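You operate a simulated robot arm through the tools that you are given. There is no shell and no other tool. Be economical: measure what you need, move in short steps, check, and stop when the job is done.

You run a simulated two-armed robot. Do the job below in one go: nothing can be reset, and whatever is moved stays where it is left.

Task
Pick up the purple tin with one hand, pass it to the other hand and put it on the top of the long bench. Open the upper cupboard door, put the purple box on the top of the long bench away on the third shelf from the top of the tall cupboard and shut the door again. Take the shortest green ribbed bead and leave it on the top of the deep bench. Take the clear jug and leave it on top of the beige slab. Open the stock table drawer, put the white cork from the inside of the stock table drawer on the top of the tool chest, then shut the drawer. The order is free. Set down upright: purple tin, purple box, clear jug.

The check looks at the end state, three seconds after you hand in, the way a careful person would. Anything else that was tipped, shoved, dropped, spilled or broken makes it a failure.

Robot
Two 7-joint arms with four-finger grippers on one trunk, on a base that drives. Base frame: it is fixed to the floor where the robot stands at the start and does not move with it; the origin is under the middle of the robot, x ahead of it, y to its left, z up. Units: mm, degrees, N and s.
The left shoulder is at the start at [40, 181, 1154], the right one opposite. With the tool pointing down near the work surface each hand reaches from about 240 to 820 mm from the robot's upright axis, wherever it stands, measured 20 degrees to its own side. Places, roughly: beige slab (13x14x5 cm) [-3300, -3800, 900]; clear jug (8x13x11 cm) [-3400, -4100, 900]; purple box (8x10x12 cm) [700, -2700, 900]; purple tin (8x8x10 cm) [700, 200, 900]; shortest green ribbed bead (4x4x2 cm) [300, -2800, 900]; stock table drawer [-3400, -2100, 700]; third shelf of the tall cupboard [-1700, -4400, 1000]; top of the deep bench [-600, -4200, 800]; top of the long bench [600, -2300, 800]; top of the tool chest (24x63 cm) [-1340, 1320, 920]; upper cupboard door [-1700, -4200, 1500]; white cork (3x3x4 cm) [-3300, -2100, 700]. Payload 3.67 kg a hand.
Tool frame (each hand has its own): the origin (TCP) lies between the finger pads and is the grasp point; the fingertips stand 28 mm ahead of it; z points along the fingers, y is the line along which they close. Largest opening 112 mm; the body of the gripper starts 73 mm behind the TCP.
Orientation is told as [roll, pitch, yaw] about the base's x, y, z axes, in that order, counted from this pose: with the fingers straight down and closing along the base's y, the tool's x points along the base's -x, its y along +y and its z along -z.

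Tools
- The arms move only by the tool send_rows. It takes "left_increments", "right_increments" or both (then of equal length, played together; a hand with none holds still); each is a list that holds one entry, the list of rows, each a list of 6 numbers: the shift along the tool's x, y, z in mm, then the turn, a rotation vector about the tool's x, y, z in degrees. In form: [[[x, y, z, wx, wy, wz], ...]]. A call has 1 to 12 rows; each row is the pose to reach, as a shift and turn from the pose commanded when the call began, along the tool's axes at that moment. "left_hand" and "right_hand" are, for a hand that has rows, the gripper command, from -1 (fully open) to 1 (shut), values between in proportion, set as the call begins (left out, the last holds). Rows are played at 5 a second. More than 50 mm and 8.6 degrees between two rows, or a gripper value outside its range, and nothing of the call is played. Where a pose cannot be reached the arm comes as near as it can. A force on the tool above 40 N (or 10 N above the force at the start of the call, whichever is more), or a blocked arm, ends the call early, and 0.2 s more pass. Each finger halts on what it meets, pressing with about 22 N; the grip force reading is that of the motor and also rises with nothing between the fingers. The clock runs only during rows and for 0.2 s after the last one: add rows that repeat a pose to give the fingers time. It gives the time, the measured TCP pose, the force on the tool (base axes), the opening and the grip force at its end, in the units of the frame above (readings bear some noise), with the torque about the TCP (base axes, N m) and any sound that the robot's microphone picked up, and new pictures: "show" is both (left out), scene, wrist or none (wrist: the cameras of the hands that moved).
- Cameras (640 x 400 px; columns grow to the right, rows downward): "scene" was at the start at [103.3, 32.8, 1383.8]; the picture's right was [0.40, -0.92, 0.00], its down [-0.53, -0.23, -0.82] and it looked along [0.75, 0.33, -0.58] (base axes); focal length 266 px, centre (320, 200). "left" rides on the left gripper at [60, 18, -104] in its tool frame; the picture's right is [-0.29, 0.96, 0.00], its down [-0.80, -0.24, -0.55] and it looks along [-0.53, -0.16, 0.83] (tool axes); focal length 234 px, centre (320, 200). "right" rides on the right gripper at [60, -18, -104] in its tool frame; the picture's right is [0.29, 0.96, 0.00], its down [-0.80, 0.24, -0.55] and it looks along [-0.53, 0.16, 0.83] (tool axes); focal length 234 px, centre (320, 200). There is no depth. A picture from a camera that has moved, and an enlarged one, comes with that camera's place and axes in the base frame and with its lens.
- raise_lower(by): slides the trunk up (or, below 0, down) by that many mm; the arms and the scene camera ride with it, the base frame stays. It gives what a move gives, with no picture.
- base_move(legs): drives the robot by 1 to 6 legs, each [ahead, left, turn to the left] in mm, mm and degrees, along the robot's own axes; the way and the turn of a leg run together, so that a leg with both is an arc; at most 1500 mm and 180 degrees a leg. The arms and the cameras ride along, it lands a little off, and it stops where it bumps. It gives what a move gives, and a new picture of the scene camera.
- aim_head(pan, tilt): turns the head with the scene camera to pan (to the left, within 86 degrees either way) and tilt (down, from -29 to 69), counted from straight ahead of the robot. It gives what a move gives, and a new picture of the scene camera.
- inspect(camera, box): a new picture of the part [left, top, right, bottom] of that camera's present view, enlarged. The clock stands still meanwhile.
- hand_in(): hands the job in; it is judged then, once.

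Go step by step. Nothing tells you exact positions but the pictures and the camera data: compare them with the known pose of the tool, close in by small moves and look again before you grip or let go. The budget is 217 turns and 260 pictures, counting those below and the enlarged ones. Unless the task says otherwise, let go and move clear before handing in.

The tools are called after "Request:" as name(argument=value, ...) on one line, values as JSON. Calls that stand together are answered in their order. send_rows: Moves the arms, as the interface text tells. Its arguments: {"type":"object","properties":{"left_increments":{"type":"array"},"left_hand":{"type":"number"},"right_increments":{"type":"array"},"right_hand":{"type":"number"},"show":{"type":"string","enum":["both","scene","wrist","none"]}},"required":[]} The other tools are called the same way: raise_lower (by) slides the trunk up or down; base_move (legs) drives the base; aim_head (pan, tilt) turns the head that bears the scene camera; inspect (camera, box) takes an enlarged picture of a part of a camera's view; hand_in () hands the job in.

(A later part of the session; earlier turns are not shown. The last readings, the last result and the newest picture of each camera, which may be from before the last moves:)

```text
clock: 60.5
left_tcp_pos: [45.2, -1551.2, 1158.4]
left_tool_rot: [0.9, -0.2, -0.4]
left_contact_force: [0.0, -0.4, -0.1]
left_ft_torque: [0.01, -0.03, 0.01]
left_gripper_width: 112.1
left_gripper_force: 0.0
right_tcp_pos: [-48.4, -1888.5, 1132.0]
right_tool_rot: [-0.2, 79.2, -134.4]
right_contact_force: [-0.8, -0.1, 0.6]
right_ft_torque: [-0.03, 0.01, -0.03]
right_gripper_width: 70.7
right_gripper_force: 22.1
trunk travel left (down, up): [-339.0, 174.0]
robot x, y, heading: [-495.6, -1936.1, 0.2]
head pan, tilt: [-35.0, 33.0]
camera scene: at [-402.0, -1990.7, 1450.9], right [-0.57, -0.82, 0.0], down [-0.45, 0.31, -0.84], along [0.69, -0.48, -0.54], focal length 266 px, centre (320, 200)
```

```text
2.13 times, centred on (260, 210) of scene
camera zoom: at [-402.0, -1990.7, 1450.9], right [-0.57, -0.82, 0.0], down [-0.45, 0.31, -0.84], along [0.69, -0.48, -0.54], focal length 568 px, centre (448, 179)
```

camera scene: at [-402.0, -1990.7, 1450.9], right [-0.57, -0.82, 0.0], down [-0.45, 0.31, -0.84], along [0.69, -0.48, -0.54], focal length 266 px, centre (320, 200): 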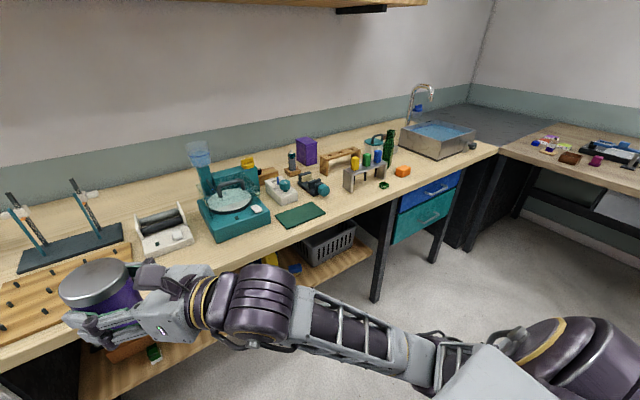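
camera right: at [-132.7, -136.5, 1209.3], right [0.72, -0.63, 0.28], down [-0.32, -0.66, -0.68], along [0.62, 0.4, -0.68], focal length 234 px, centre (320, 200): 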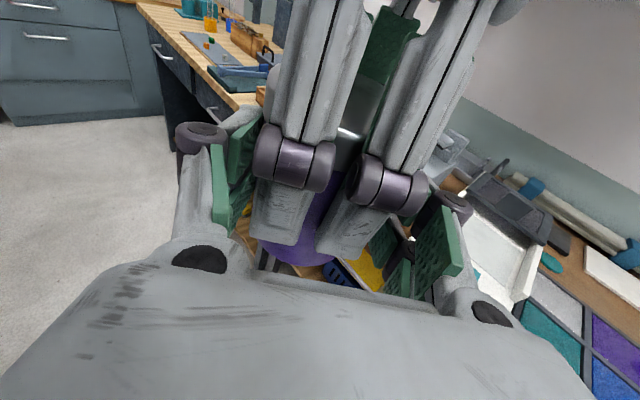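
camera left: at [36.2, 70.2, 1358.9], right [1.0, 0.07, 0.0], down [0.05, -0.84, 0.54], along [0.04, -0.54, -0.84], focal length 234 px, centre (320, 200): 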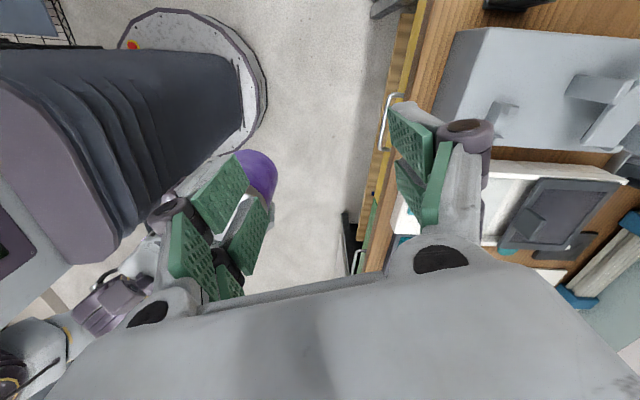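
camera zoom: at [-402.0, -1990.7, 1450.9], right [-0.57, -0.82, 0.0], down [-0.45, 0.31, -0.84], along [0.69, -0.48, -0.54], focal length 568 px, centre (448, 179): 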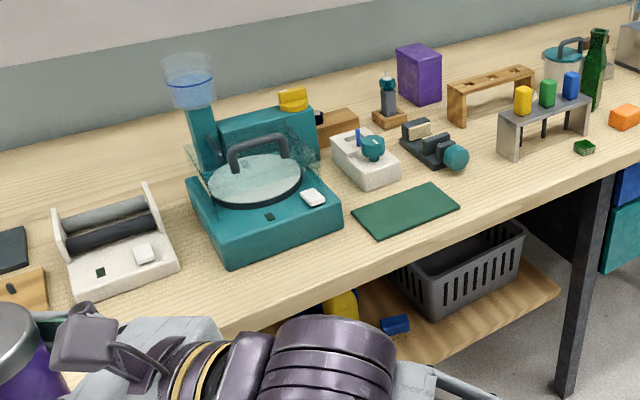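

A clear spot for the tin is about (312, −2560), between the green mat and the rack. First I pull the left hand back and up so that lowering the trunk won't put it on the bench things.

Request:
send_rows(left_increments=[[[40, 0, -20, 0, 0, 0], [80, 0, -40, 0, 0, 0], [120, 0, -60, 0, 0, 0], [160, 0, -80, 0, 0, 0], [200, 0, -100, 0, 0, 0], [210, 0, -120, 0, 0, 0]]], show="none")

Request:
base_move(legs=[[0, -683, 0]])

Request:
aim_head(pan=0, tilt=40)

```text
clock: 61.9
left_tcp_pos: [-165.2, -1552.8, 1276.4]
left_tool_rot: [1.0, -0.2, -0.4]
left_contact_force: [0.6, -0.5, -0.3]
left_ft_torque: [-0.02, 0.02, -0.01]
left_gripper_width: 111.9
left_gripper_force: 0.0
right_tcp_pos: [-49.5, -1887.7, 1130.0]
right_tool_rot: [-0.3, 79.3, -134.6]
right_contact_force: [-0.6, 0.7, -1.1]
right_ft_torque: [-0.05, 0.02, 0.05]
right_gripper_width: 70.5
right_gripper_force: 22.2
trunk travel left (down, up): [-339.0, 174.0]
robot x, y, heading: [-497.5, -1936.1, 0.4]
head pan, tilt: [-35.0, 33.0]
```

```text
clock: 65.8
left_tcp_pos: [-158.3, -2233.2, 1275.7]
left_tool_rot: [0.9, -0.2, -0.5]
left_contact_force: [-0.3, 0.5, -0.3]
left_ft_torque: [-0.01, -0.05, 0.01]
left_gripper_width: 112.2
left_gripper_force: 0.0
right_tcp_pos: [-43.8, -2569.6, 1130.6]
right_tool_rot: [-0.1, 79.3, -134.4]
right_contact_force: [0.4, -0.3, 0.3]
right_ft_torque: [-0.08, 0.07, 0.0]
right_gripper_width: 70.4
right_gripper_force: 21.7
trunk travel left (down, up): [-339.0, 174.0]
robot x, y, heading: [-492.1, -2618.7, 0.6]
head pan, tilt: [-35.0, 33.0]
camera scene: at [-396.4, -2671.9, 1450.9], right [-0.57, -0.82, 0.0], down [-0.45, 0.31, -0.84], along [0.69, -0.48, -0.54], focal length 266 px, centre (320, 200)
```

scene: 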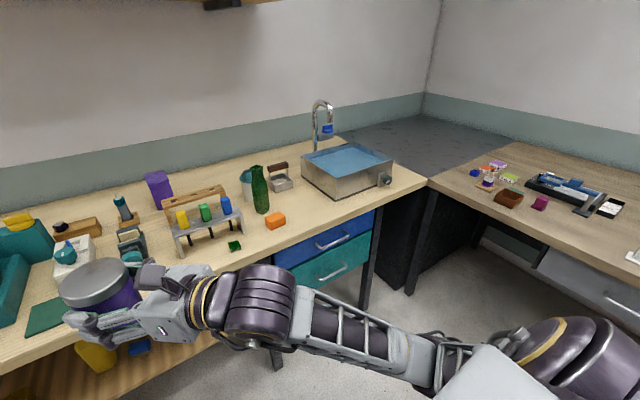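

```text
clock: 66.8
left_tcp_pos: [-159.0, -2233.1, 1275.4]
left_tool_rot: [1.1, -0.2, -0.5]
left_contact_force: [0.6, 0.0, 0.1]
left_ft_torque: [-0.01, 0.01, -0.05]
left_gripper_width: 112.0
left_gripper_force: 0.0
right_tcp_pos: [-44.3, -2570.3, 1130.9]
right_tool_rot: [-0.3, 79.2, -134.4]
right_contact_force: [-0.8, 0.1, 0.2]
right_ft_torque: [-0.03, 0.03, 0.0]
right_gripper_width: 70.3
right_gripper_force: 22.0
trunk travel left (down, up): [-339.0, 174.0]
robot x, y, heading: [-495.3, -2618.5, 0.5]
head pan, tilt: [0.0, 40.0]
camera scene: at [-384.7, -2620.7, 1440.2], right [0.01, -1.0, 0.0], down [-0.64, 0.0, -0.77], along [0.77, 0.01, -0.64], focal length 266 px, centre (320, 200)
```

scene: 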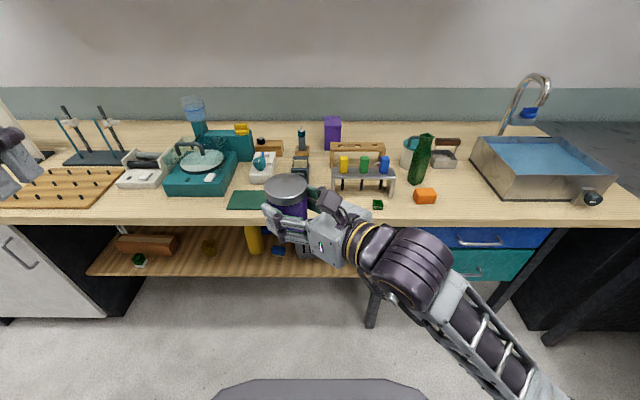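

Request:
base_move(legs=[[345, 3, -0.5]])

Request:
raise_lower(by=-170)

Request:
aim_head(pan=0, tilt=48)

```text
clock: 69.0
left_tcp_pos: [190.2, -2233.0, 1277.3]
left_tool_rot: [1.0, -0.4, -1.2]
left_contact_force: [0.5, -0.3, -0.1]
left_ft_torque: [0.03, -0.05, 0.0]
left_gripper_width: 111.6
left_gripper_force: 0.0
right_tcp_pos: [301.0, -2571.2, 1131.0]
right_tool_rot: [-0.2, 79.2, -135.1]
right_contact_force: [1.1, -0.2, -2.5]
right_ft_torque: [0.01, 0.04, 0.0]
right_gripper_width: 70.7
right_gripper_force: 22.4
trunk travel left (down, up): [-339.0, 174.0]
robot x, y, heading: [-151.4, -2612.9, -0.3]
head pan, tilt: [0.0, 40.0]
camera scene: at [-41.1, -2618.3, 1440.2], right [0.0, -1.0, 0.0], down [-0.64, 0.0, -0.77], along [0.77, 0.0, -0.64], focal length 266 px, centre (320, 200)
```

scene: 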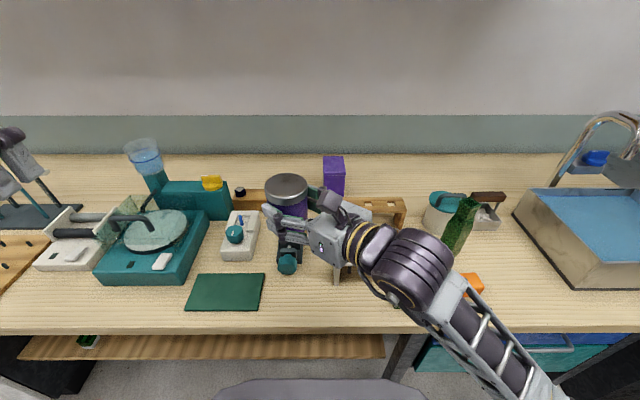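

```text
clock: 71.0
left_tcp_pos: [188.9, -2234.3, 1109.1]
left_tool_rot: [1.0, -0.4, -1.1]
left_contact_force: [0.4, 0.4, 0.3]
left_ft_torque: [0.03, 0.01, 0.0]
left_gripper_width: 112.1
left_gripper_force: 0.0
right_tcp_pos: [300.7, -2572.1, 962.8]
right_tool_rot: [-0.2, 79.2, -135.1]
right_contact_force: [0.3, 0.6, -2.7]
right_ft_torque: [-0.03, 0.03, -0.01]
right_gripper_width: 70.4
right_gripper_force: 21.9
trunk travel left (down, up): [-169.0, 344.0]
robot x, y, heading: [-147.2, -2616.2, -0.2]
head pan, tilt: [0.0, 40.0]
```

```text
clock: 71.7
left_tcp_pos: [188.9, -2234.1, 1108.2]
left_tool_rot: [1.0, -0.3, -1.2]
left_contact_force: [-0.5, -0.2, 0.4]
left_ft_torque: [-0.02, -0.02, 0.01]
left_gripper_width: 111.7
left_gripper_force: 0.1
right_tcp_pos: [300.7, -2571.5, 961.4]
right_tool_rot: [-0.3, 79.2, -135.2]
right_contact_force: [-1.1, -0.4, -3.2]
right_ft_torque: [-0.02, 0.03, -0.02]
right_gripper_width: 70.4
right_gripper_force: 22.3
trunk travel left (down, up): [-169.0, 344.0]
robot x, y, heading: [-150.9, -2616.5, -0.5]
head pan, tilt: [0.0, 48.0]
camera scene: at [-47.4, -2618.3, 1259.9], right [0.0, -1.0, 0.0], down [-0.74, 0.0, -0.67], along [0.67, 0.0, -0.74], focal length 266 px, centre (320, 200)
```

scene: 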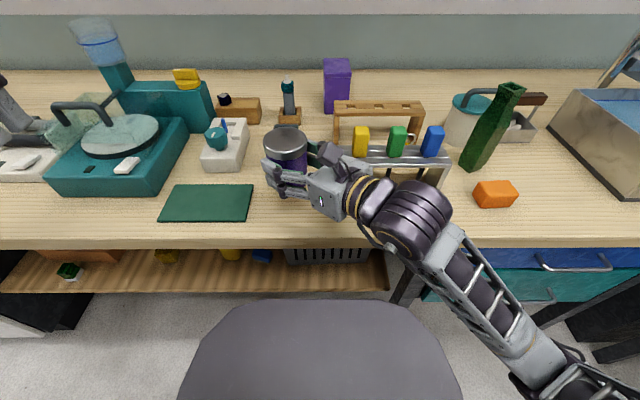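

Everything is clear around the spot; the bench top is about z 840–850, and the tin bottom about 922. I lower the trunk 55 mm, then look.

Request:
raise_lower(by=-55)

Request:
inspect(camera="scene", box=[220, 60, 480, 300])

Request:
inspect(camera="right", box=[0, 0, 640, 400])

```text
clock: 72.6
left_tcp_pos: [188.4, -2235.0, 1051.8]
left_tool_rot: [1.0, -0.3, -1.2]
left_contact_force: [-0.8, 0.0, -0.4]
left_ft_torque: [-0.03, -0.02, -0.05]
left_gripper_width: 111.9
left_gripper_force: 0.0
right_tcp_pos: [301.5, -2573.6, 906.1]
right_tool_rot: [-0.1, 79.2, -135.0]
right_contact_force: [-0.9, -0.1, -3.4]
right_ft_torque: [-0.01, 0.03, -0.01]
right_gripper_width: 70.7
right_gripper_force: 21.9
trunk travel left (down, up): [-114.0, 399.0]
robot x, y, heading: [-148.3, -2611.3, -0.5]
head pan, tilt: [0.0, 48.0]
```

```text
1.67 times, centred on (350, 180) of scene
camera zoom: at [-47.6, -2618.4, 1204.1], right [0.0, -1.0, 0.0], down [-0.74, 0.0, -0.67], along [0.67, 0.0, -0.74], focal length 444 px, centre (270, 233)
```

zoom: 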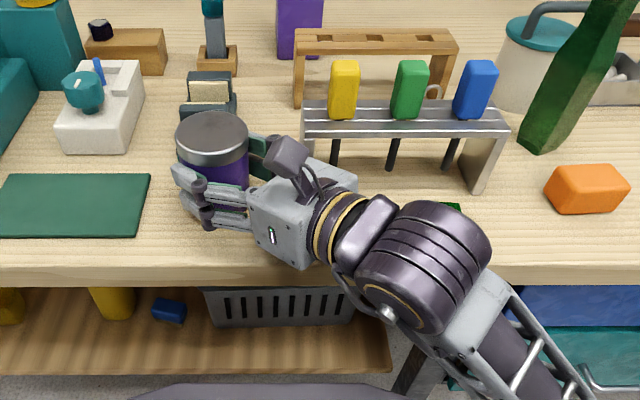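

```text
1.00 times, centred on (320, 200) of right (not enlarged: the box is as wide or as high as the picture)
camera zoom: at [222.2, -2622.9, 984.6], right [0.72, -0.64, 0.28], down [-0.32, -0.66, -0.68], along [0.62, 0.4, -0.68], focal length 234 px, centre (320, 200)
```

zoom: 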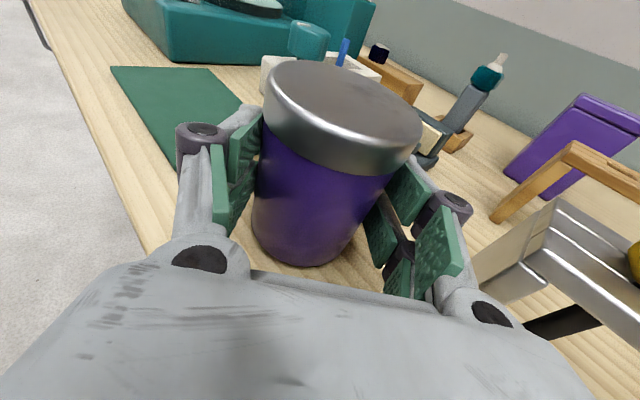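

Request:
send_rows(right_increments=[[[-5, 0, 1, 0, 0, 0], [-10, 0, 2, 0, 0, 0], [-15, 0, 3, 0, 0, 0], [-19, 0, 3.6, 0, 0, 0], [-22, 0, 4.2, 0, 0, 0], [-22, 0, 4.2, 0, 0, 0]]], show="wrist")

```text
clock: 74.0
left_tcp_pos: [188.2, -2234.4, 1052.1]
left_tool_rot: [0.9, -0.3, -1.2]
left_contact_force: [0.1, -0.8, 0.0]
left_ft_torque: [0.0, -0.03, 0.0]
left_gripper_width: 112.0
left_gripper_force: 0.1
right_tcp_pos: [300.5, -2571.5, 884.6]
right_tool_rot: [0.1, 79.4, -134.8]
right_contact_force: [1.1, 2.2, 16.9]
right_ft_torque: [0.34, -0.16, 0.13]
right_gripper_width: 70.7
right_gripper_force: 22.1
trunk travel left (down, up): [-114.0, 399.0]
robot x, y, heading: [-150.7, -2614.0, -0.2]
head pan, tilt: [0.0, 48.0]
camera right: at [221.2, -2622.6, 963.1], right [0.72, -0.64, 0.28], down [-0.32, -0.66, -0.68], along [0.62, 0.4, -0.68], focal length 234 px, centre (320, 200)
```

right: 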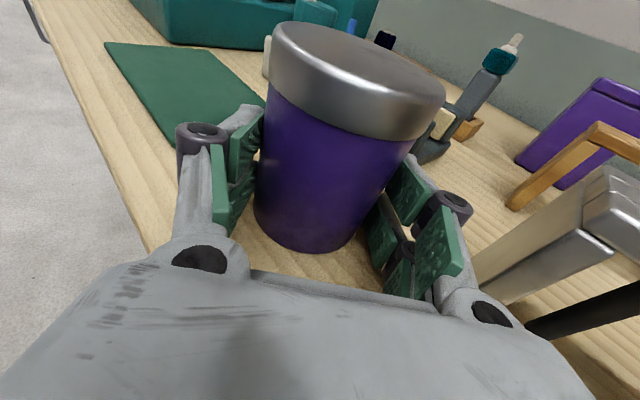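

The tin has touched down (17 N up) and slid a little up in the grip. I release it.

Request:
send_rows(right_increments=[[[0, 0, 0, 0, 0, 0], [0, 0, 0, 0, 0, 0], [0, 0, 0, 0, 0, 0]]], right_hand=-0.7)

```text
clock: 74.8
left_tcp_pos: [188.9, -2233.6, 1052.3]
left_tool_rot: [1.0, -0.3, -1.2]
left_contact_force: [-0.5, 0.4, 0.6]
left_ft_torque: [0.0, 0.0, 0.01]
left_gripper_width: 112.3
left_gripper_force: 0.0
right_tcp_pos: [300.4, -2572.3, 882.2]
right_tool_rot: [-0.2, 79.0, -135.2]
right_contact_force: [-1.1, -0.3, 0.4]
right_ft_torque: [0.01, 0.0, -0.04]
right_gripper_width: 95.1
right_gripper_force: 0.0
trunk travel left (down, up): [-114.0, 399.0]
robot x, y, heading: [-149.4, -2614.5, -0.1]
head pan, tilt: [0.0, 48.0]
camera scene: at [-47.7, -2618.3, 1204.1], right [0.0, -1.0, 0.0], down [-0.74, 0.0, -0.67], along [0.67, 0.0, -0.74], focal length 266 px, centre (320, 200)
camera right: at [222.3, -2622.7, 962.0], right [0.72, -0.64, 0.28], down [-0.32, -0.66, -0.68], along [0.62, 0.4, -0.68], focal length 234 px, centre (320, 200)
```

scene: 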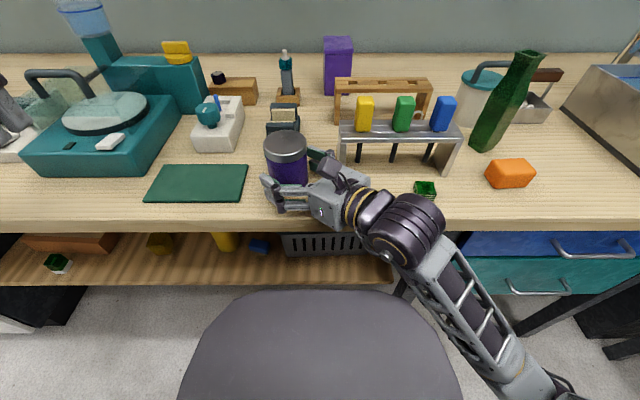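
right: 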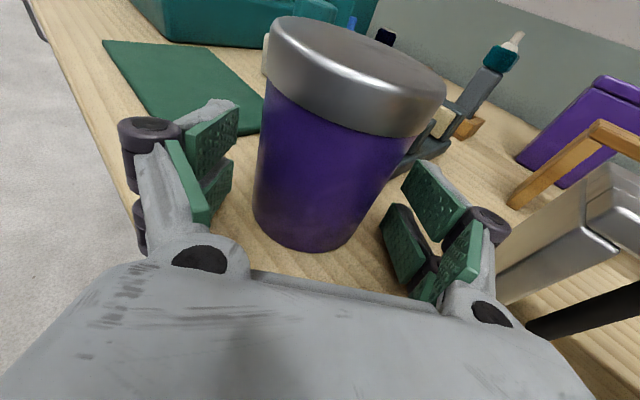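

The tin stands upright. I back straight out along the fingers.

Request:
send_rows(right_increments=[[[0, 0, -25, 0, 0, 0], [0, 0, -55, 0, 0, 0], [0, 0, -90, 0, 0, 0], [15, 0, -130, 0, 0, 0], [40, 0, -150, 0, 0, 0]]])

```text
clock: 75.7
left_tcp_pos: [187.2, -2231.6, 1052.2]
left_tool_rot: [1.0, -0.3, -1.1]
left_contact_force: [0.0, 0.0, 0.3]
left_ft_torque: [0.01, 0.03, -0.02]
left_gripper_width: 111.8
left_gripper_force: 0.0
right_tcp_pos: [298.0, -2590.5, 886.3]
right_tool_rot: [-3.7, 79.9, -136.6]
right_contact_force: [-12.6, 17.4, 3.8]
right_ft_torque: [-0.59, -0.34, -0.3]
right_gripper_width: 83.9
right_gripper_force: 0.0
right hand out of reach, approached as far as the arm can: row 1, 2, 3, 4
trunk travel left (down, up): [-114.0, 399.0]
robot x, y, heading: [-145.2, -2613.7, -0.2]
head pan, tilt: [0.0, 48.0]
stopped in row 4 (right hand): the force on the tool passed its limit at 66 N (the readings are from after the stop); the commanded pose is now the measured one
camera scene: at [-48.8, -2616.6, 1204.2], right [0.0, -1.0, 0.0], down [-0.74, 0.0, -0.67], along [0.67, 0.0, -0.74], focal length 266 px, centre (320, 200)
camera right: at [222.1, -2645.2, 962.8], right [0.74, -0.62, 0.27], down [-0.3, -0.66, -0.69], along [0.61, 0.43, -0.67], focal length 234 px, centre (320, 200)
```

scene: 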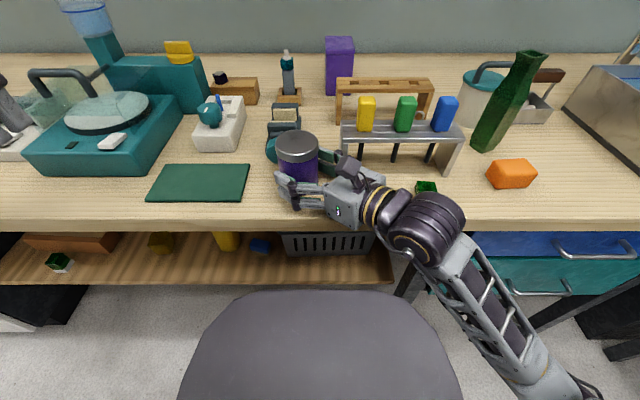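
right: 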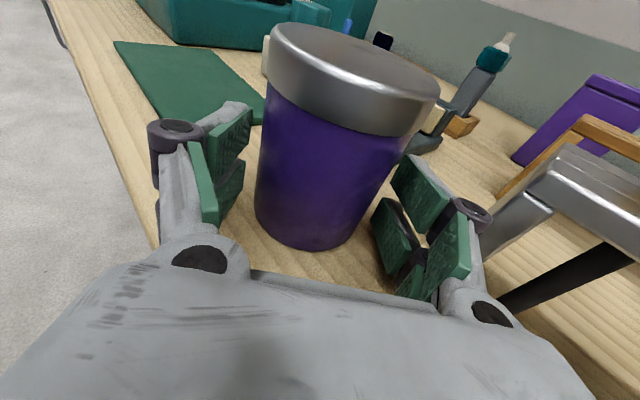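

The arm could not retract that way and slid sideways, nudging the tin (still upright). I'll relieve the side pressure, then back out with the base.

Request:
send_rows(right_increments=[[[0, -4, 0, 0, 0, 0], [0, -9, 0, 0, 0, 0], [0, -9, 0, 0, 0, 0]]])

```text
clock: 76.5
left_tcp_pos: [188.2, -2232.1, 1051.3]
left_tool_rot: [1.0, -0.3, -1.1]
left_contact_force: [-0.1, 0.5, 0.2]
left_ft_torque: [-0.03, 0.0, 0.03]
left_gripper_width: 111.7
left_gripper_force: 0.2
right_tcp_pos: [299.6, -2585.9, 883.2]
right_tool_rot: [-2.7, 79.7, -136.1]
right_contact_force: [-6.0, 4.6, 6.2]
right_ft_torque: [-0.6, 0.21, -0.17]
right_gripper_width: 90.3
right_gripper_force: 0.2
right hand out of reach, approached as far as the arm can: row 1, 2, 3
trunk travel left (down, up): [-114.0, 399.0]
robot x, y, heading: [-147.9, -2616.1, -0.4]
head pan, tilt: [0.0, 48.0]
camera scene: at [-48.7, -2617.2, 1204.2], right [0.0, -1.0, 0.0], down [-0.74, 0.0, -0.67], along [0.67, 0.0, -0.74], focal length 266 px, centre (320, 200)
camera right: at [222.8, -2639.3, 960.8], right [0.73, -0.62, 0.28], down [-0.3, -0.66, -0.69], along [0.61, 0.42, -0.67], focal length 234 px, centre (320, 200)
```

scene: 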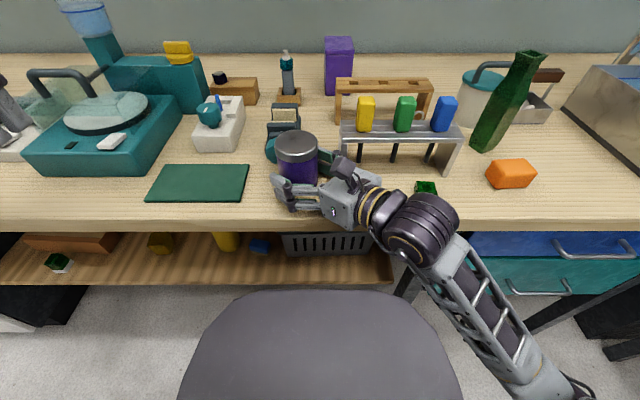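
right: 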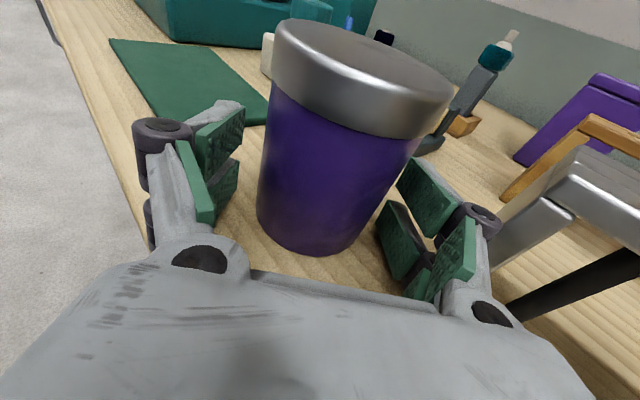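

There is a gap on both sides now. I back the base out diagonally along the finger direction.

Request:
base_move(legs=[[-40, -40, 0]])

Request:
inspect(camera="right", box=[0, 0, 640, 400])

```text
clock: 77.4
left_tcp_pos: [147.3, -2274.2, 1053.1]
left_tool_rot: [1.1, -0.3, -1.2]
left_contact_force: [-0.6, -1.4, 0.6]
left_ft_torque: [0.1, -0.07, 0.0]
left_gripper_width: 112.2
left_gripper_force: 0.0
right_tcp_pos: [258.7, -2626.8, 883.8]
right_tool_rot: [-3.2, 79.9, -136.6]
right_contact_force: [-0.8, -1.3, 0.5]
right_ft_torque: [0.02, 0.0, 0.0]
right_gripper_width: 95.2
right_gripper_force: 0.1
trunk travel left (down, up): [-114.0, 399.0]
robot x, y, heading: [-187.6, -2653.7, -0.3]
head pan, tilt: [0.0, 48.0]
camera scene: at [-89.5, -2659.2, 1204.3], right [0.0, -1.0, 0.0], down [-0.74, 0.0, -0.67], along [0.67, 0.0, -0.74], focal length 266 px, centre (320, 200)
```

scene: 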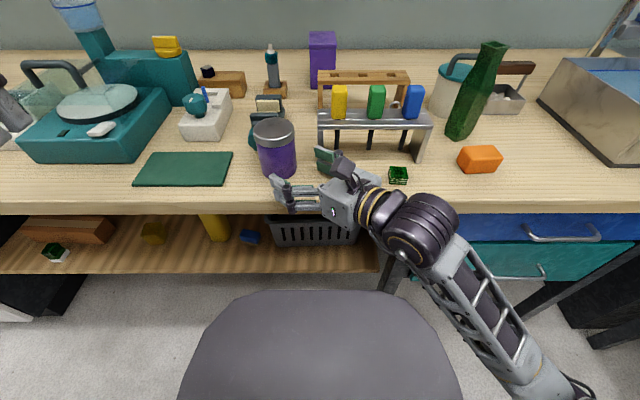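

```text
1.00 times, centred on (320, 200) of right (not enlarged: the box is as wide or as high as the picture)
camera zoom: at [182.0, -2680.6, 960.7], right [0.73, -0.62, 0.27], down [-0.3, -0.66, -0.69], along [0.61, 0.42, -0.67], focal length 234 px, centre (320, 200)
```

zoom: 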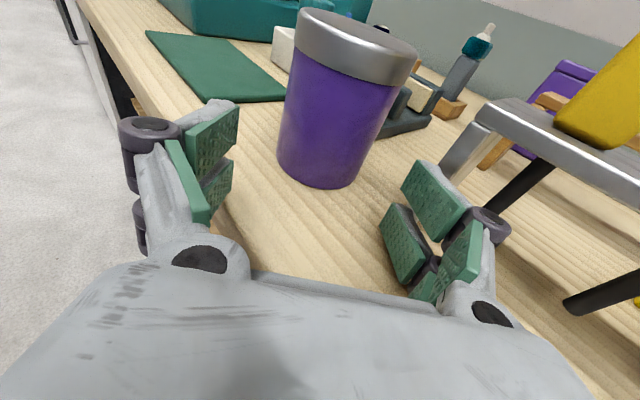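

The tin is free and upright. I back straight out.

Request:
base_move(legs=[[-260, 0, 0]])

Request:
raise_lower(by=130)

```text
clock: 79.3
left_tcp_pos: [-114.7, -2271.7, 1052.4]
left_tool_rot: [1.0, -0.3, -0.9]
left_contact_force: [0.0, -1.0, -0.4]
left_ft_torque: [-0.01, -0.02, -0.03]
left_gripper_width: 112.2
left_gripper_force: 0.1
right_tcp_pos: [-1.4, -2624.6, 883.8]
right_tool_rot: [-2.8, 79.7, -136.2]
right_contact_force: [-0.1, 0.5, 0.4]
right_ft_torque: [0.0, 0.0, -0.01]
right_gripper_width: 95.2
right_gripper_force: 0.0
trunk travel left (down, up): [-114.0, 399.0]
robot x, y, heading: [-450.8, -2655.3, -0.0]
head pan, tilt: [0.0, 48.0]
camera scene: at [-350.5, -2656.8, 1204.2], right [0.0, -1.0, 0.0], down [-0.74, 0.0, -0.67], along [0.67, 0.0, -0.74], focal length 266 px, centre (320, 200)
```

scene: 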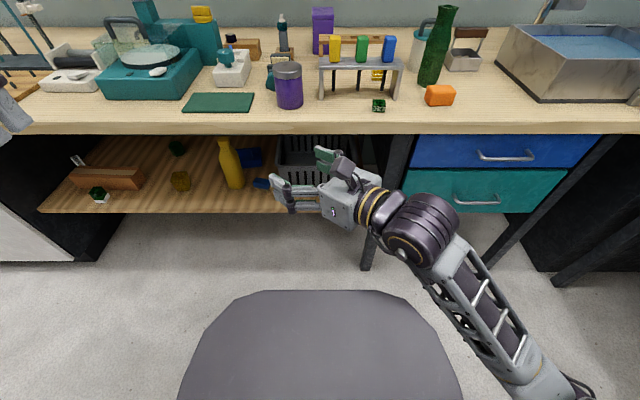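

```text
clock: 80.9
left_tcp_pos: [-113.3, -2270.9, 1182.5]
left_tool_rot: [0.8, -0.4, -0.9]
left_contact_force: [0.1, -0.9, 0.8]
left_ft_torque: [0.02, -0.01, 0.01]
left_gripper_width: 112.1
left_gripper_force: 0.1
right_tcp_pos: [-0.5, -2624.1, 1012.7]
right_tool_rot: [-3.1, 79.6, -136.5]
right_contact_force: [-0.3, 0.2, -1.0]
right_ft_torque: [0.01, -0.03, 0.0]
right_gripper_width: 95.2
right_gripper_force: 0.1
trunk travel left (down, up): [-244.0, 269.0]
robot x, y, heading: [-451.0, -2653.1, 0.0]
head pan, tilt: [0.0, 48.0]
```

Now I bring the right hand back to pointing down.

Request:
send_rows(right_increments=[[[5, 7, -7, 0, -7.9, 0], [10, 14, -14, 0, -15.8, 0], [15, 21, -21, 0, -23.7, 0], [20, 28, -28, 0, -31.6, 0], [25, 35, -35, 0, -39.5, 0], [30, 42, -42, 0, -47.4, 0], [35, 49, -48, 0, -55.3, 0], [40, 56, -55, 0, -63.2, 0], [45, 63, -62, 0, -71.1, 0], [50, 71, -69, 0, -79, 0], [50, 71, -69, 0, -79, 0]]], right_hand=-1, show="none")

```text
clock: 83.3
left_tcp_pos: [-114.5, -2271.6, 1182.4]
left_tool_rot: [1.0, -0.3, -1.0]
left_contact_force: [0.2, -0.4, 0.8]
left_ft_torque: [0.02, 0.0, -0.01]
left_gripper_width: 112.1
left_gripper_force: 0.1
right_tcp_pos: [11.3, -2715.9, 1074.8]
right_tool_rot: [-0.6, 0.5, -133.4]
right_contact_force: [-0.6, 0.1, -0.4]
right_ft_torque: [0.02, 0.01, 0.01]
right_gripper_width: 112.0
right_gripper_force: 0.0
trunk travel left (down, up): [-244.0, 269.0]
robot x, y, heading: [-449.8, -2651.9, -0.1]
head pan, tilt: [0.0, 48.0]
```

Request:
send_rows(right_increments=[[[-5, 5, 0, 0, 0, -8.5], [-10, 10, 0, 0, 0, -17], [-15, 15, 0, 0, 0, -25.5], [-20, 20, 0, 0, 0, -34], [-25, 25, 0, 0, 0, -42.5], [-30, 30, 0, 0, 0, -51], [-35, 35, 0, 0, 0, -59.5], [-40, 40, 0, 0, 0, -68], [-45, 45, 0, 0, 0, -76.5], [-50, 50, 0, 0, 0, -85], [-55, 53, 0, 0, 0, -93.5], [-58, 55, 0, 0, 0, -102]]], show="none")

Request:
aim_head(pan=-86, tilt=5)

Request:
inspect(camera="scene", box=[320, 60, 640, 300])

```text
clock: 85.9
left_tcp_pos: [-113.3, -2272.0, 1184.1]
left_tool_rot: [1.0, -0.3, -1.0]
left_contact_force: [-0.2, 0.5, 0.1]
left_ft_torque: [0.0, -0.04, -0.04]
left_gripper_width: 112.0
left_gripper_force: 0.0
right_tcp_pos: [9.9, -2797.0, 1072.0]
right_tool_rot: [0.8, 0.4, -31.4]
right_contact_force: [0.0, 0.3, -0.4]
right_ft_torque: [0.02, -0.04, 0.03]
right_gripper_width: 111.9
right_gripper_force: 0.1
trunk travel left (down, up): [-244.0, 269.0]
robot x, y, heading: [-448.3, -2657.1, -0.1]
head pan, tilt: [0.0, 48.0]
```

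```text
clock: 87.5
left_tcp_pos: [-114.2, -2271.1, 1183.2]
left_tool_rot: [0.9, -0.3, -1.0]
left_contact_force: [-0.5, 0.3, -0.2]
left_ft_torque: [0.03, -0.03, 0.01]
left_gripper_width: 112.1
left_gripper_force: 0.0
right_tcp_pos: [10.1, -2797.8, 1073.3]
right_tool_rot: [0.9, 0.4, -31.5]
right_contact_force: [0.3, 0.3, -0.5]
right_ft_torque: [0.03, 0.01, 0.01]
right_gripper_width: 112.0
right_gripper_force: 0.1
trunk travel left (down, up): [-244.0, 269.0]
robot x, y, heading: [-455.5, -2653.4, 0.2]
head pan, tilt: [-85.9, 5.0]
camera scene: at [-421.6, -2748.3, 1402.1], right [-1.0, -0.07, 0.0], down [-0.01, 0.09, -1.0], along [0.07, -0.99, -0.09], focal length 266 px, centre (320, 200)
```

scene: 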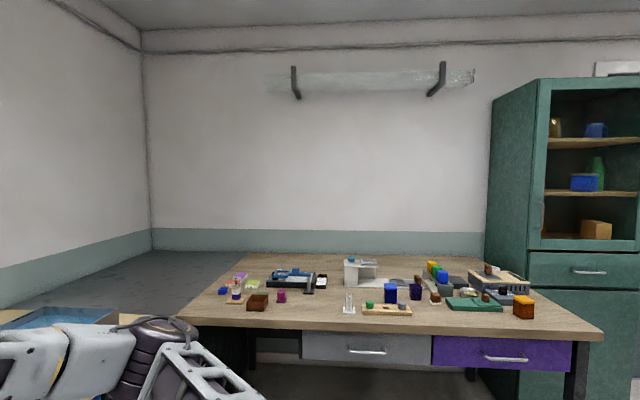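

```text
1.67 times, centred on (480, 180) of scene
camera zoom: at [-421.6, -2748.3, 1402.1], right [-1.0, -0.07, 0.0], down [-0.01, 0.09, -1.0], along [0.07, -0.99, -0.09], focal length 444 px, centre (53, 233)
```

zoom: 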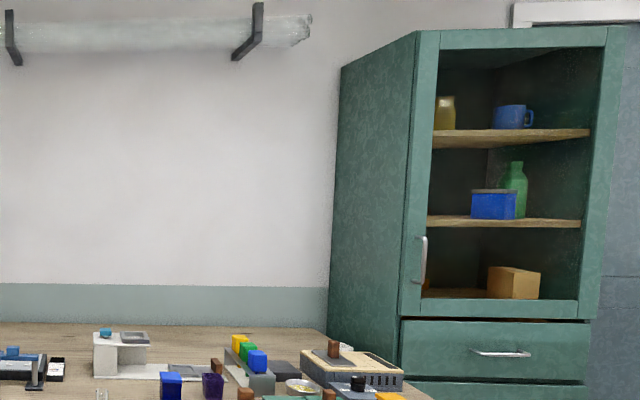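

The cupboard has the handle on its left edge and hinge on its right. The right hand will open it, and the left will carry the box. First the bead with the right hand: I drive closer and level its yaw.

Request:
base_move(legs=[[235, 0, 0]])

Request:
send_rows(right_increments=[[[0, 0, 0, 0, 0, -8], [0, 0, 0, 0, 0, -16], [0, 0, 0, 0, 0, -24], [0, 0, 0, 0, 0, -31.4], [0, 0, 0, 0, 0, -31.4]]], show="wrist")

```text
clock: 89.3
left_tcp_pos: [120.7, -2272.3, 1182.5]
left_tool_rot: [1.0, -0.3, -1.1]
left_contact_force: [0.1, -0.5, -0.2]
left_ft_torque: [-0.03, 0.06, -0.03]
left_gripper_width: 112.1
left_gripper_force: 0.0
right_tcp_pos: [244.4, -2797.5, 1074.0]
right_tool_rot: [0.6, 0.3, -31.6]
right_contact_force: [0.5, -0.1, 0.6]
right_ft_torque: [0.01, -0.02, -0.02]
right_gripper_width: 112.0
right_gripper_force: 0.1
trunk travel left (down, up): [-244.0, 269.0]
robot x, y, heading: [-215.9, -2656.6, -0.3]
head pan, tilt: [-85.9, 5.0]
camera scene: at [-187.0, -2748.9, 1402.1], right [-1.0, -0.07, 0.0], down [-0.01, 0.09, -1.0], along [0.07, -0.99, -0.09], focal length 266 px, centre (320, 200)
```

scene: 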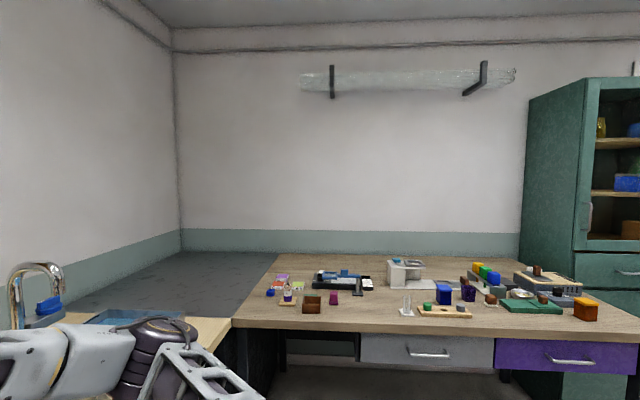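

```text
clock: 90.5
left_tcp_pos: [120.7, -2272.4, 1183.1]
left_tool_rot: [0.9, -0.3, -1.0]
left_contact_force: [-0.2, -0.2, 0.0]
left_ft_torque: [0.0, 0.09, -0.01]
left_gripper_width: 112.1
left_gripper_force: 0.0
right_tcp_pos: [245.2, -2797.7, 1073.5]
right_tool_rot: [0.9, -0.1, -0.2]
right_contact_force: [0.3, 0.9, 0.4]
right_ft_torque: [0.0, -0.01, 0.01]
right_gripper_width: 111.7
right_gripper_force: 0.1
trunk travel left (down, up): [-244.0, 269.0]
robot x, y, heading: [-216.6, -2659.1, 0.1]
head pan, tilt: [-85.9, 5.0]
camera right: at [182.7, -2816.8, 1176.3], right [-0.29, 0.96, 0.01], down [0.8, 0.23, 0.56], along [0.53, 0.17, -0.83], focal length 234 px, centre (320, 200)
```

right: 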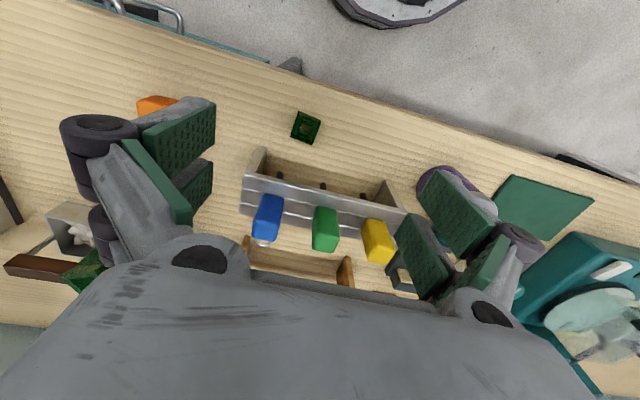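

Request:
inspect(camera="right", box=[256, 80, 356, 180])

```text
4.00 times, centred on (306, 130) of right
camera zoom: at [182.7, -2816.8, 1176.3], right [-0.29, 0.96, 0.01], down [0.8, 0.23, 0.56], along [0.53, 0.17, -0.83], focal length 937 px, centre (376, 480)
```

zoom: 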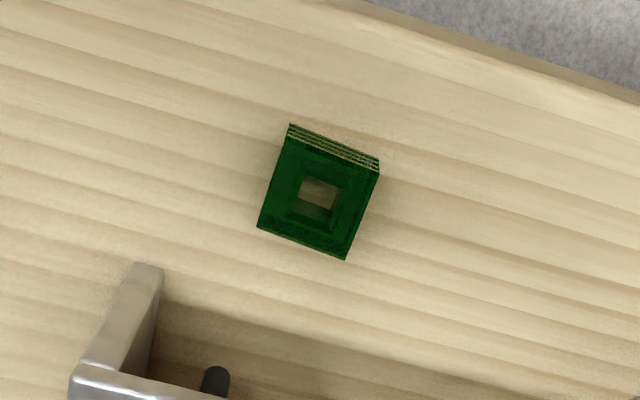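

The bead is a 4 cm square ring at about (278, −2804), aligned with the bench. I narrow the right gripper and descend above it.

Request:
send_rows(right_increments=[[[-15, -3, 40, 0, 0, 0], [-32, -6, 80, 0, 0, 0], [-32, -6, 120, 0, 0, 0], [-32, -6, 150, 0, 0, 0], [-32, -6, 175, 0, 0, 0], [-32, -6, 175, 0, 0, 0]]], right_hand=-0.25, show="wrist")

```text
clock: 91.9
left_tcp_pos: [119.4, -2273.1, 1182.5]
left_tool_rot: [1.1, -0.2, -1.1]
left_contact_force: [-0.1, 0.0, 0.4]
left_ft_torque: [0.02, -0.01, 0.0]
left_gripper_width: 111.8
left_gripper_force: 0.1
right_tcp_pos: [276.5, -2802.6, 898.5]
right_tool_rot: [0.8, -0.1, 0.0]
right_contact_force: [0.0, -0.7, 0.4]
right_ft_torque: [-0.01, -0.02, 0.02]
right_gripper_width: 70.0
right_gripper_force: 0.0
trunk travel left (down, up): [-244.0, 269.0]
robot x, y, heading: [-214.5, -2658.9, -0.1]
head pan, tilt: [-85.9, 5.0]
camera right: at [214.6, -2820.6, 1001.2], right [-0.29, 0.96, 0.01], down [0.8, 0.23, 0.56], along [0.53, 0.17, -0.83], focal length 234 px, centre (320, 200)
```

right: 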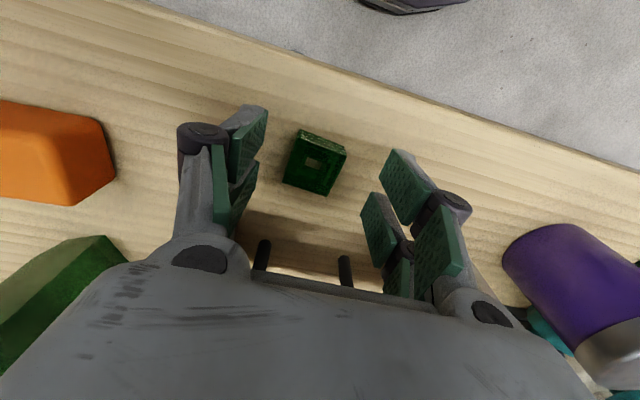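

Request:
send_rows(right_increments=[[[-3, -2, 12, 0, 0, 0], [-3, -2, 20, 0, 0, 0], [-3, -2, 24, 0, 0, 0], [-3, -2, 27, 0, 0, 0], [-3, -2, 27, 0, 0, 0]]], right_hand=-0.25, show="wrist")

```text
clock: 93.1
left_tcp_pos: [120.8, -2272.4, 1182.6]
left_tool_rot: [1.0, -0.3, -1.0]
left_contact_force: [0.2, 0.8, -0.2]
left_ft_torque: [-0.04, 0.0, 0.0]
left_gripper_width: 112.0
left_gripper_force: 0.0
right_tcp_pos: [279.7, -2802.8, 871.9]
right_tool_rot: [0.8, -0.2, -0.2]
right_contact_force: [3.4, -2.6, 15.9]
right_ft_torque: [-0.74, 0.12, 0.16]
right_gripper_width: 75.9
right_gripper_force: 5.2
trunk travel left (down, up): [-244.0, 269.0]
robot x, y, heading: [-218.3, -2654.3, -0.0]
head pan, tilt: [-85.9, 5.0]
camera right: at [217.7, -2821.8, 975.5], right [-0.28, 0.96, 0.01], down [0.8, 0.23, 0.56], along [0.53, 0.17, -0.83], focal length 234 px, centre (320, 200)
```

right: 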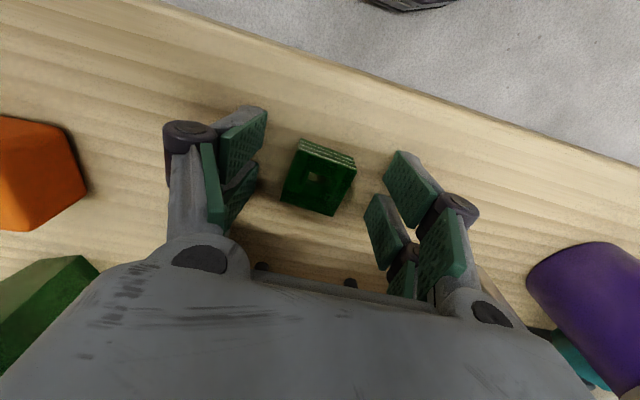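

The fingertips touch the bench (top z ≈ 845). I lift 4 mm and close on the bead.

Request:
send_rows(right_increments=[[[0, 0, -4, 0, 0, 0], [0, 0, -4, 0, 0, 0]]], right_hand=-0.25, show="none")

Request:
send_rows(right_increments=[[[0, 0, 0, 0, 0, 0], [0, 0, 0, 0, 0, 0], [0, 0, 0, 0, 0, 0], [0, 0, -30, 0, 0, 0], [0, 0, -70, 0, 0, 0], [0, 0, -110, 0, 0, 0], [0, 0, -150, 0, 0, 0], [0, 0, -190, 0, 0, 0]]], right_hand=1, show="wrist")

```text
clock: 93.7
left_tcp_pos: [120.4, -2272.4, 1182.8]
left_tool_rot: [1.0, -0.3, -1.0]
left_contact_force: [-0.3, 0.5, 0.0]
left_ft_torque: [0.01, 0.01, 0.0]
left_gripper_width: 112.3
left_gripper_force: 0.0
right_tcp_pos: [278.6, -2802.3, 873.7]
right_tool_rot: [0.9, -0.1, 0.0]
right_contact_force: [1.8, 0.2, 4.8]
right_ft_torque: [-0.21, -0.03, 0.07]
right_gripper_width: 70.6
right_gripper_force: 0.5
trunk travel left (down, up): [-244.0, 269.0]
robot x, y, heading: [-214.7, -2652.7, -0.2]
head pan, tilt: [-85.9, 5.0]
```

```text
clock: 95.5
left_tcp_pos: [121.2, -2272.1, 1182.6]
left_tool_rot: [1.0, -0.2, -1.1]
left_contact_force: [-0.5, 0.7, -0.6]
left_ft_torque: [-0.02, -0.01, 0.03]
left_gripper_width: 111.6
left_gripper_force: 0.1
right_tcp_pos: [279.0, -2806.1, 1065.5]
right_tool_rot: [0.8, 0.0, -0.1]
right_contact_force: [-0.6, 0.6, -0.1]
right_ft_torque: [-0.04, -0.01, 0.0]
right_gripper_width: 31.5
right_gripper_force: 22.3
trunk travel left (down, up): [-244.0, 269.0]
robot x, y, heading: [-218.8, -2653.5, -0.2]
head pan, tilt: [-85.9, 5.0]
camera right: at [217.7, -2823.9, 1168.8], right [-0.29, 0.96, 0.01], down [0.8, 0.23, 0.56], along [0.53, 0.17, -0.83], focal length 234 px, centre (320, 200)
```

right: 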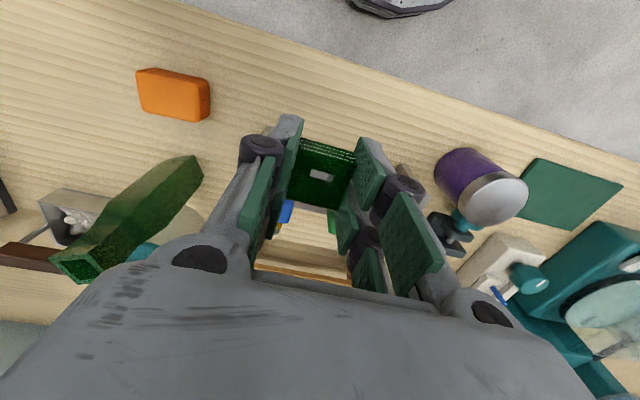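

The bead is held (31.5 mm). Next the purple box: I move right so that it lies ahead of the left hand, and look at it.

Request:
base_move(legs=[[-100, -230, 0]])

Request:
aim_head(pan=15, tilt=32)

Request:
inspect(camera="scene", box=[200, 80, 440, 240])

```text
clock: 97.3
left_tcp_pos: [19.8, -2502.4, 1184.2]
left_tool_rot: [1.0, -0.3, -1.0]
left_contact_force: [0.2, 0.1, -0.4]
left_ft_torque: [-0.01, -0.02, 0.03]
left_gripper_width: 112.1
left_gripper_force: 0.0
right_tcp_pos: [179.9, -3035.0, 1064.8]
right_tool_rot: [0.9, -0.1, 0.0]
right_contact_force: [-0.6, 0.4, -0.8]
right_ft_torque: [0.0, -0.02, 0.01]
right_gripper_width: 31.7
right_gripper_force: 22.0
trunk travel left (down, up): [-244.0, 269.0]
robot x, y, heading: [-313.7, -2882.7, 0.1]
head pan, tilt: [-85.9, 5.0]
camera scene: at [-287.8, -2979.7, 1402.1], right [-1.0, -0.07, 0.0], down [-0.01, 0.09, -1.0], along [0.07, -0.99, -0.09], focal length 266 px, centre (320, 200)
```

scene: 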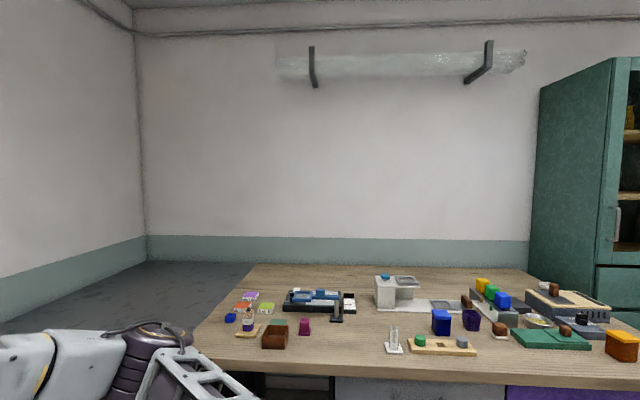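

```text
clock: 99.1
left_tcp_pos: [18.9, -2501.8, 1182.4]
left_tool_rot: [1.0, -0.3, -1.0]
left_contact_force: [-0.8, -0.4, 1.2]
left_ft_torque: [-0.02, -0.02, -0.04]
left_gripper_width: 112.2
left_gripper_force: 0.1
right_tcp_pos: [179.8, -3035.3, 1064.4]
right_tool_rot: [1.0, 0.0, 0.0]
right_contact_force: [0.5, 0.2, -0.5]
right_ft_torque: [0.0, -0.02, -0.01]
right_gripper_width: 31.5
right_gripper_force: 21.9
trunk travel left (down, up): [-244.0, 269.0]
robot x, y, heading: [-313.9, -2884.2, 0.0]
head pan, tilt: [15.0, 32.0]
camera scene: at [-207.4, -2864.7, 1358.5], right [0.26, -0.97, 0.0], down [-0.51, -0.14, -0.85], along [0.82, 0.22, -0.53], focal length 266 px, centre (320, 200)
```

scene: 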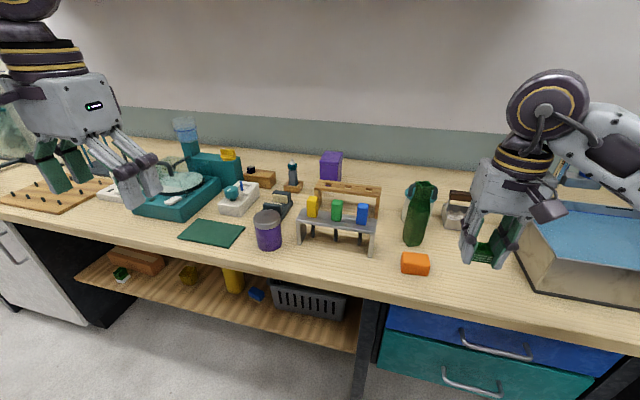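

```text
2.50 times, centred on (320, 160) of scene
camera zoom: at [-207.4, -2864.7, 1358.5], right [0.26, -0.97, 0.0], down [-0.51, -0.14, -0.85], along [0.82, 0.22, -0.53], focal length 666 px, centre (320, 300)
```

zoom: 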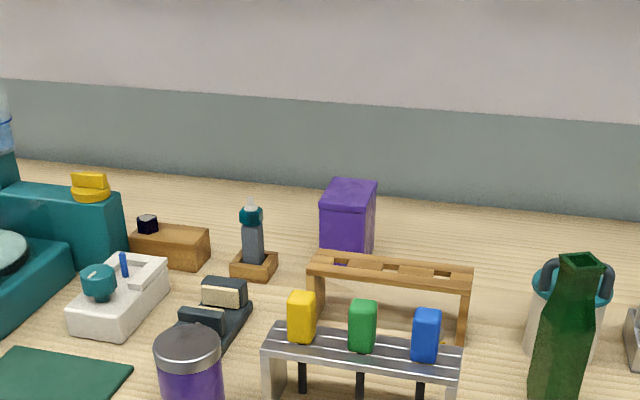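

The box is centred at about (712, −2662), roughly 70 mm wide in y. I tilt the left hand forward to 40° below horizontal, in front of me, at safe height.

Request:
send_rows(left_increments=[[[-25, -27, 0, 0, -8.3, 0], [-50, -54, 0, 0, -16.7, 0], [-75, -80, 0, 0, -25, 0], [-100, -107, 0, 0, -33.3, 0], [-125, -134, 0, 0, -41.7, 0], [-150, -160, 0, 0, -50, 0], [-150, -160, 0, 0, -50, 0]]], left_hand=-1, show="scene")

```text
clock: 100.7
left_tcp_pos: [167.0, -2664.4, 1179.8]
left_tool_rot: [1.5, -50.4, -2.2]
left_contact_force: [0.5, 0.6, 0.4]
left_ft_torque: [-0.02, 0.02, -0.06]
left_gripper_width: 111.9
left_gripper_force: 0.0
right_tcp_pos: [178.9, -3033.1, 1065.0]
right_tool_rot: [0.9, 0.0, 0.0]
right_contact_force: [0.4, 0.0, -0.6]
right_ft_torque: [0.0, -0.03, -0.01]
right_gripper_width: 31.5
right_gripper_force: 22.1
trunk travel left (down, up): [-244.0, 269.0]
robot x, y, heading: [-316.5, -2888.3, -0.2]
head pan, tilt: [15.0, 32.0]
camera scene: at [-207.9, -2863.7, 1358.5], right [0.26, -0.97, 0.0], down [-0.51, -0.14, -0.85], along [0.82, 0.22, -0.53], focal length 266 px, centre (320, 200)
```

scene: 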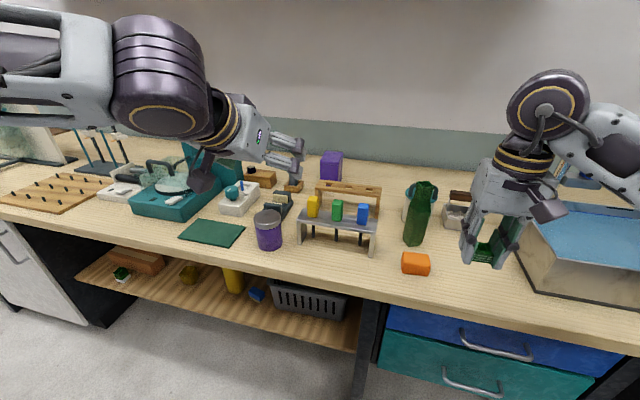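

Request:
send_rows(right_increments=[[[0, -20, -40, 0, 0, 0], [10, -40, -80, 0, 0, 0], [20, -50, -110, 0, 0, 0], [20, -50, -110, 0, 0, 0]]], show="none")

Request:
base_move(legs=[[290, 0, 0]])

```text
clock: 101.7
left_tcp_pos: [168.5, -2665.0, 1180.9]
left_tool_rot: [1.6, -50.3, -2.3]
left_contact_force: [0.7, 0.5, 0.1]
left_ft_torque: [0.01, -0.01, 0.0]
left_gripper_width: 112.1
left_gripper_force: 0.1
right_tcp_pos: [158.5, -3086.0, 1173.4]
right_tool_rot: [0.9, 0.1, 0.0]
right_contact_force: [-0.4, -0.2, -0.2]
right_ft_torque: [0.0, 0.03, -0.02]
right_gripper_width: 31.5
right_gripper_force: 22.3
trunk travel left (down, up): [-244.0, 269.0]
robot x, y, heading: [-316.7, -2884.6, 0.1]
head pan, tilt: [15.0, 32.0]
```

```text
clock: 103.8
left_tcp_pos: [448.2, -2665.3, 1179.6]
left_tool_rot: [1.6, -50.1, -2.1]
left_contact_force: [0.8, -0.2, 0.5]
left_ft_torque: [-0.01, 0.04, 0.04]
left_gripper_width: 112.1
left_gripper_force: 0.0
right_tcp_pos: [441.1, -3086.1, 1170.9]
right_tool_rot: [0.9, 0.1, -0.1]
right_contact_force: [-0.2, 0.3, 0.3]
right_ft_torque: [-0.04, 0.03, 0.01]
right_gripper_width: 31.6
right_gripper_force: 21.8
trunk travel left (down, up): [-244.0, 269.0]
robot x, y, heading: [-37.5, -2884.8, -0.0]
head pan, tilt: [15.0, 32.0]
stopped in leg 1: the robot was blocked; the commanded pose is now the measured one
camera scene: at [75.0, -2865.1, 1358.3], right [0.26, -0.97, 0.0], down [-0.51, -0.14, -0.85], along [0.82, 0.22, -0.53], focal length 266 px, centre (320, 200)
```

scene: 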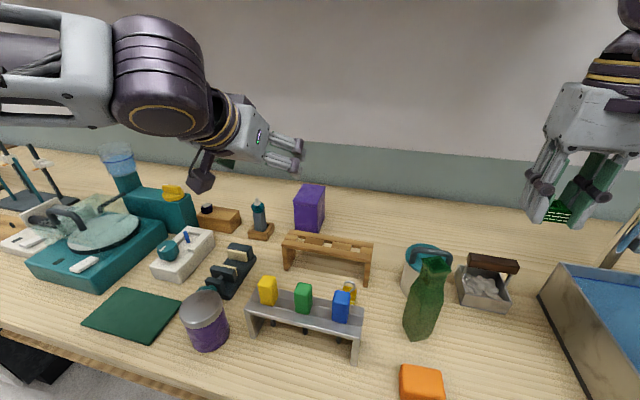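

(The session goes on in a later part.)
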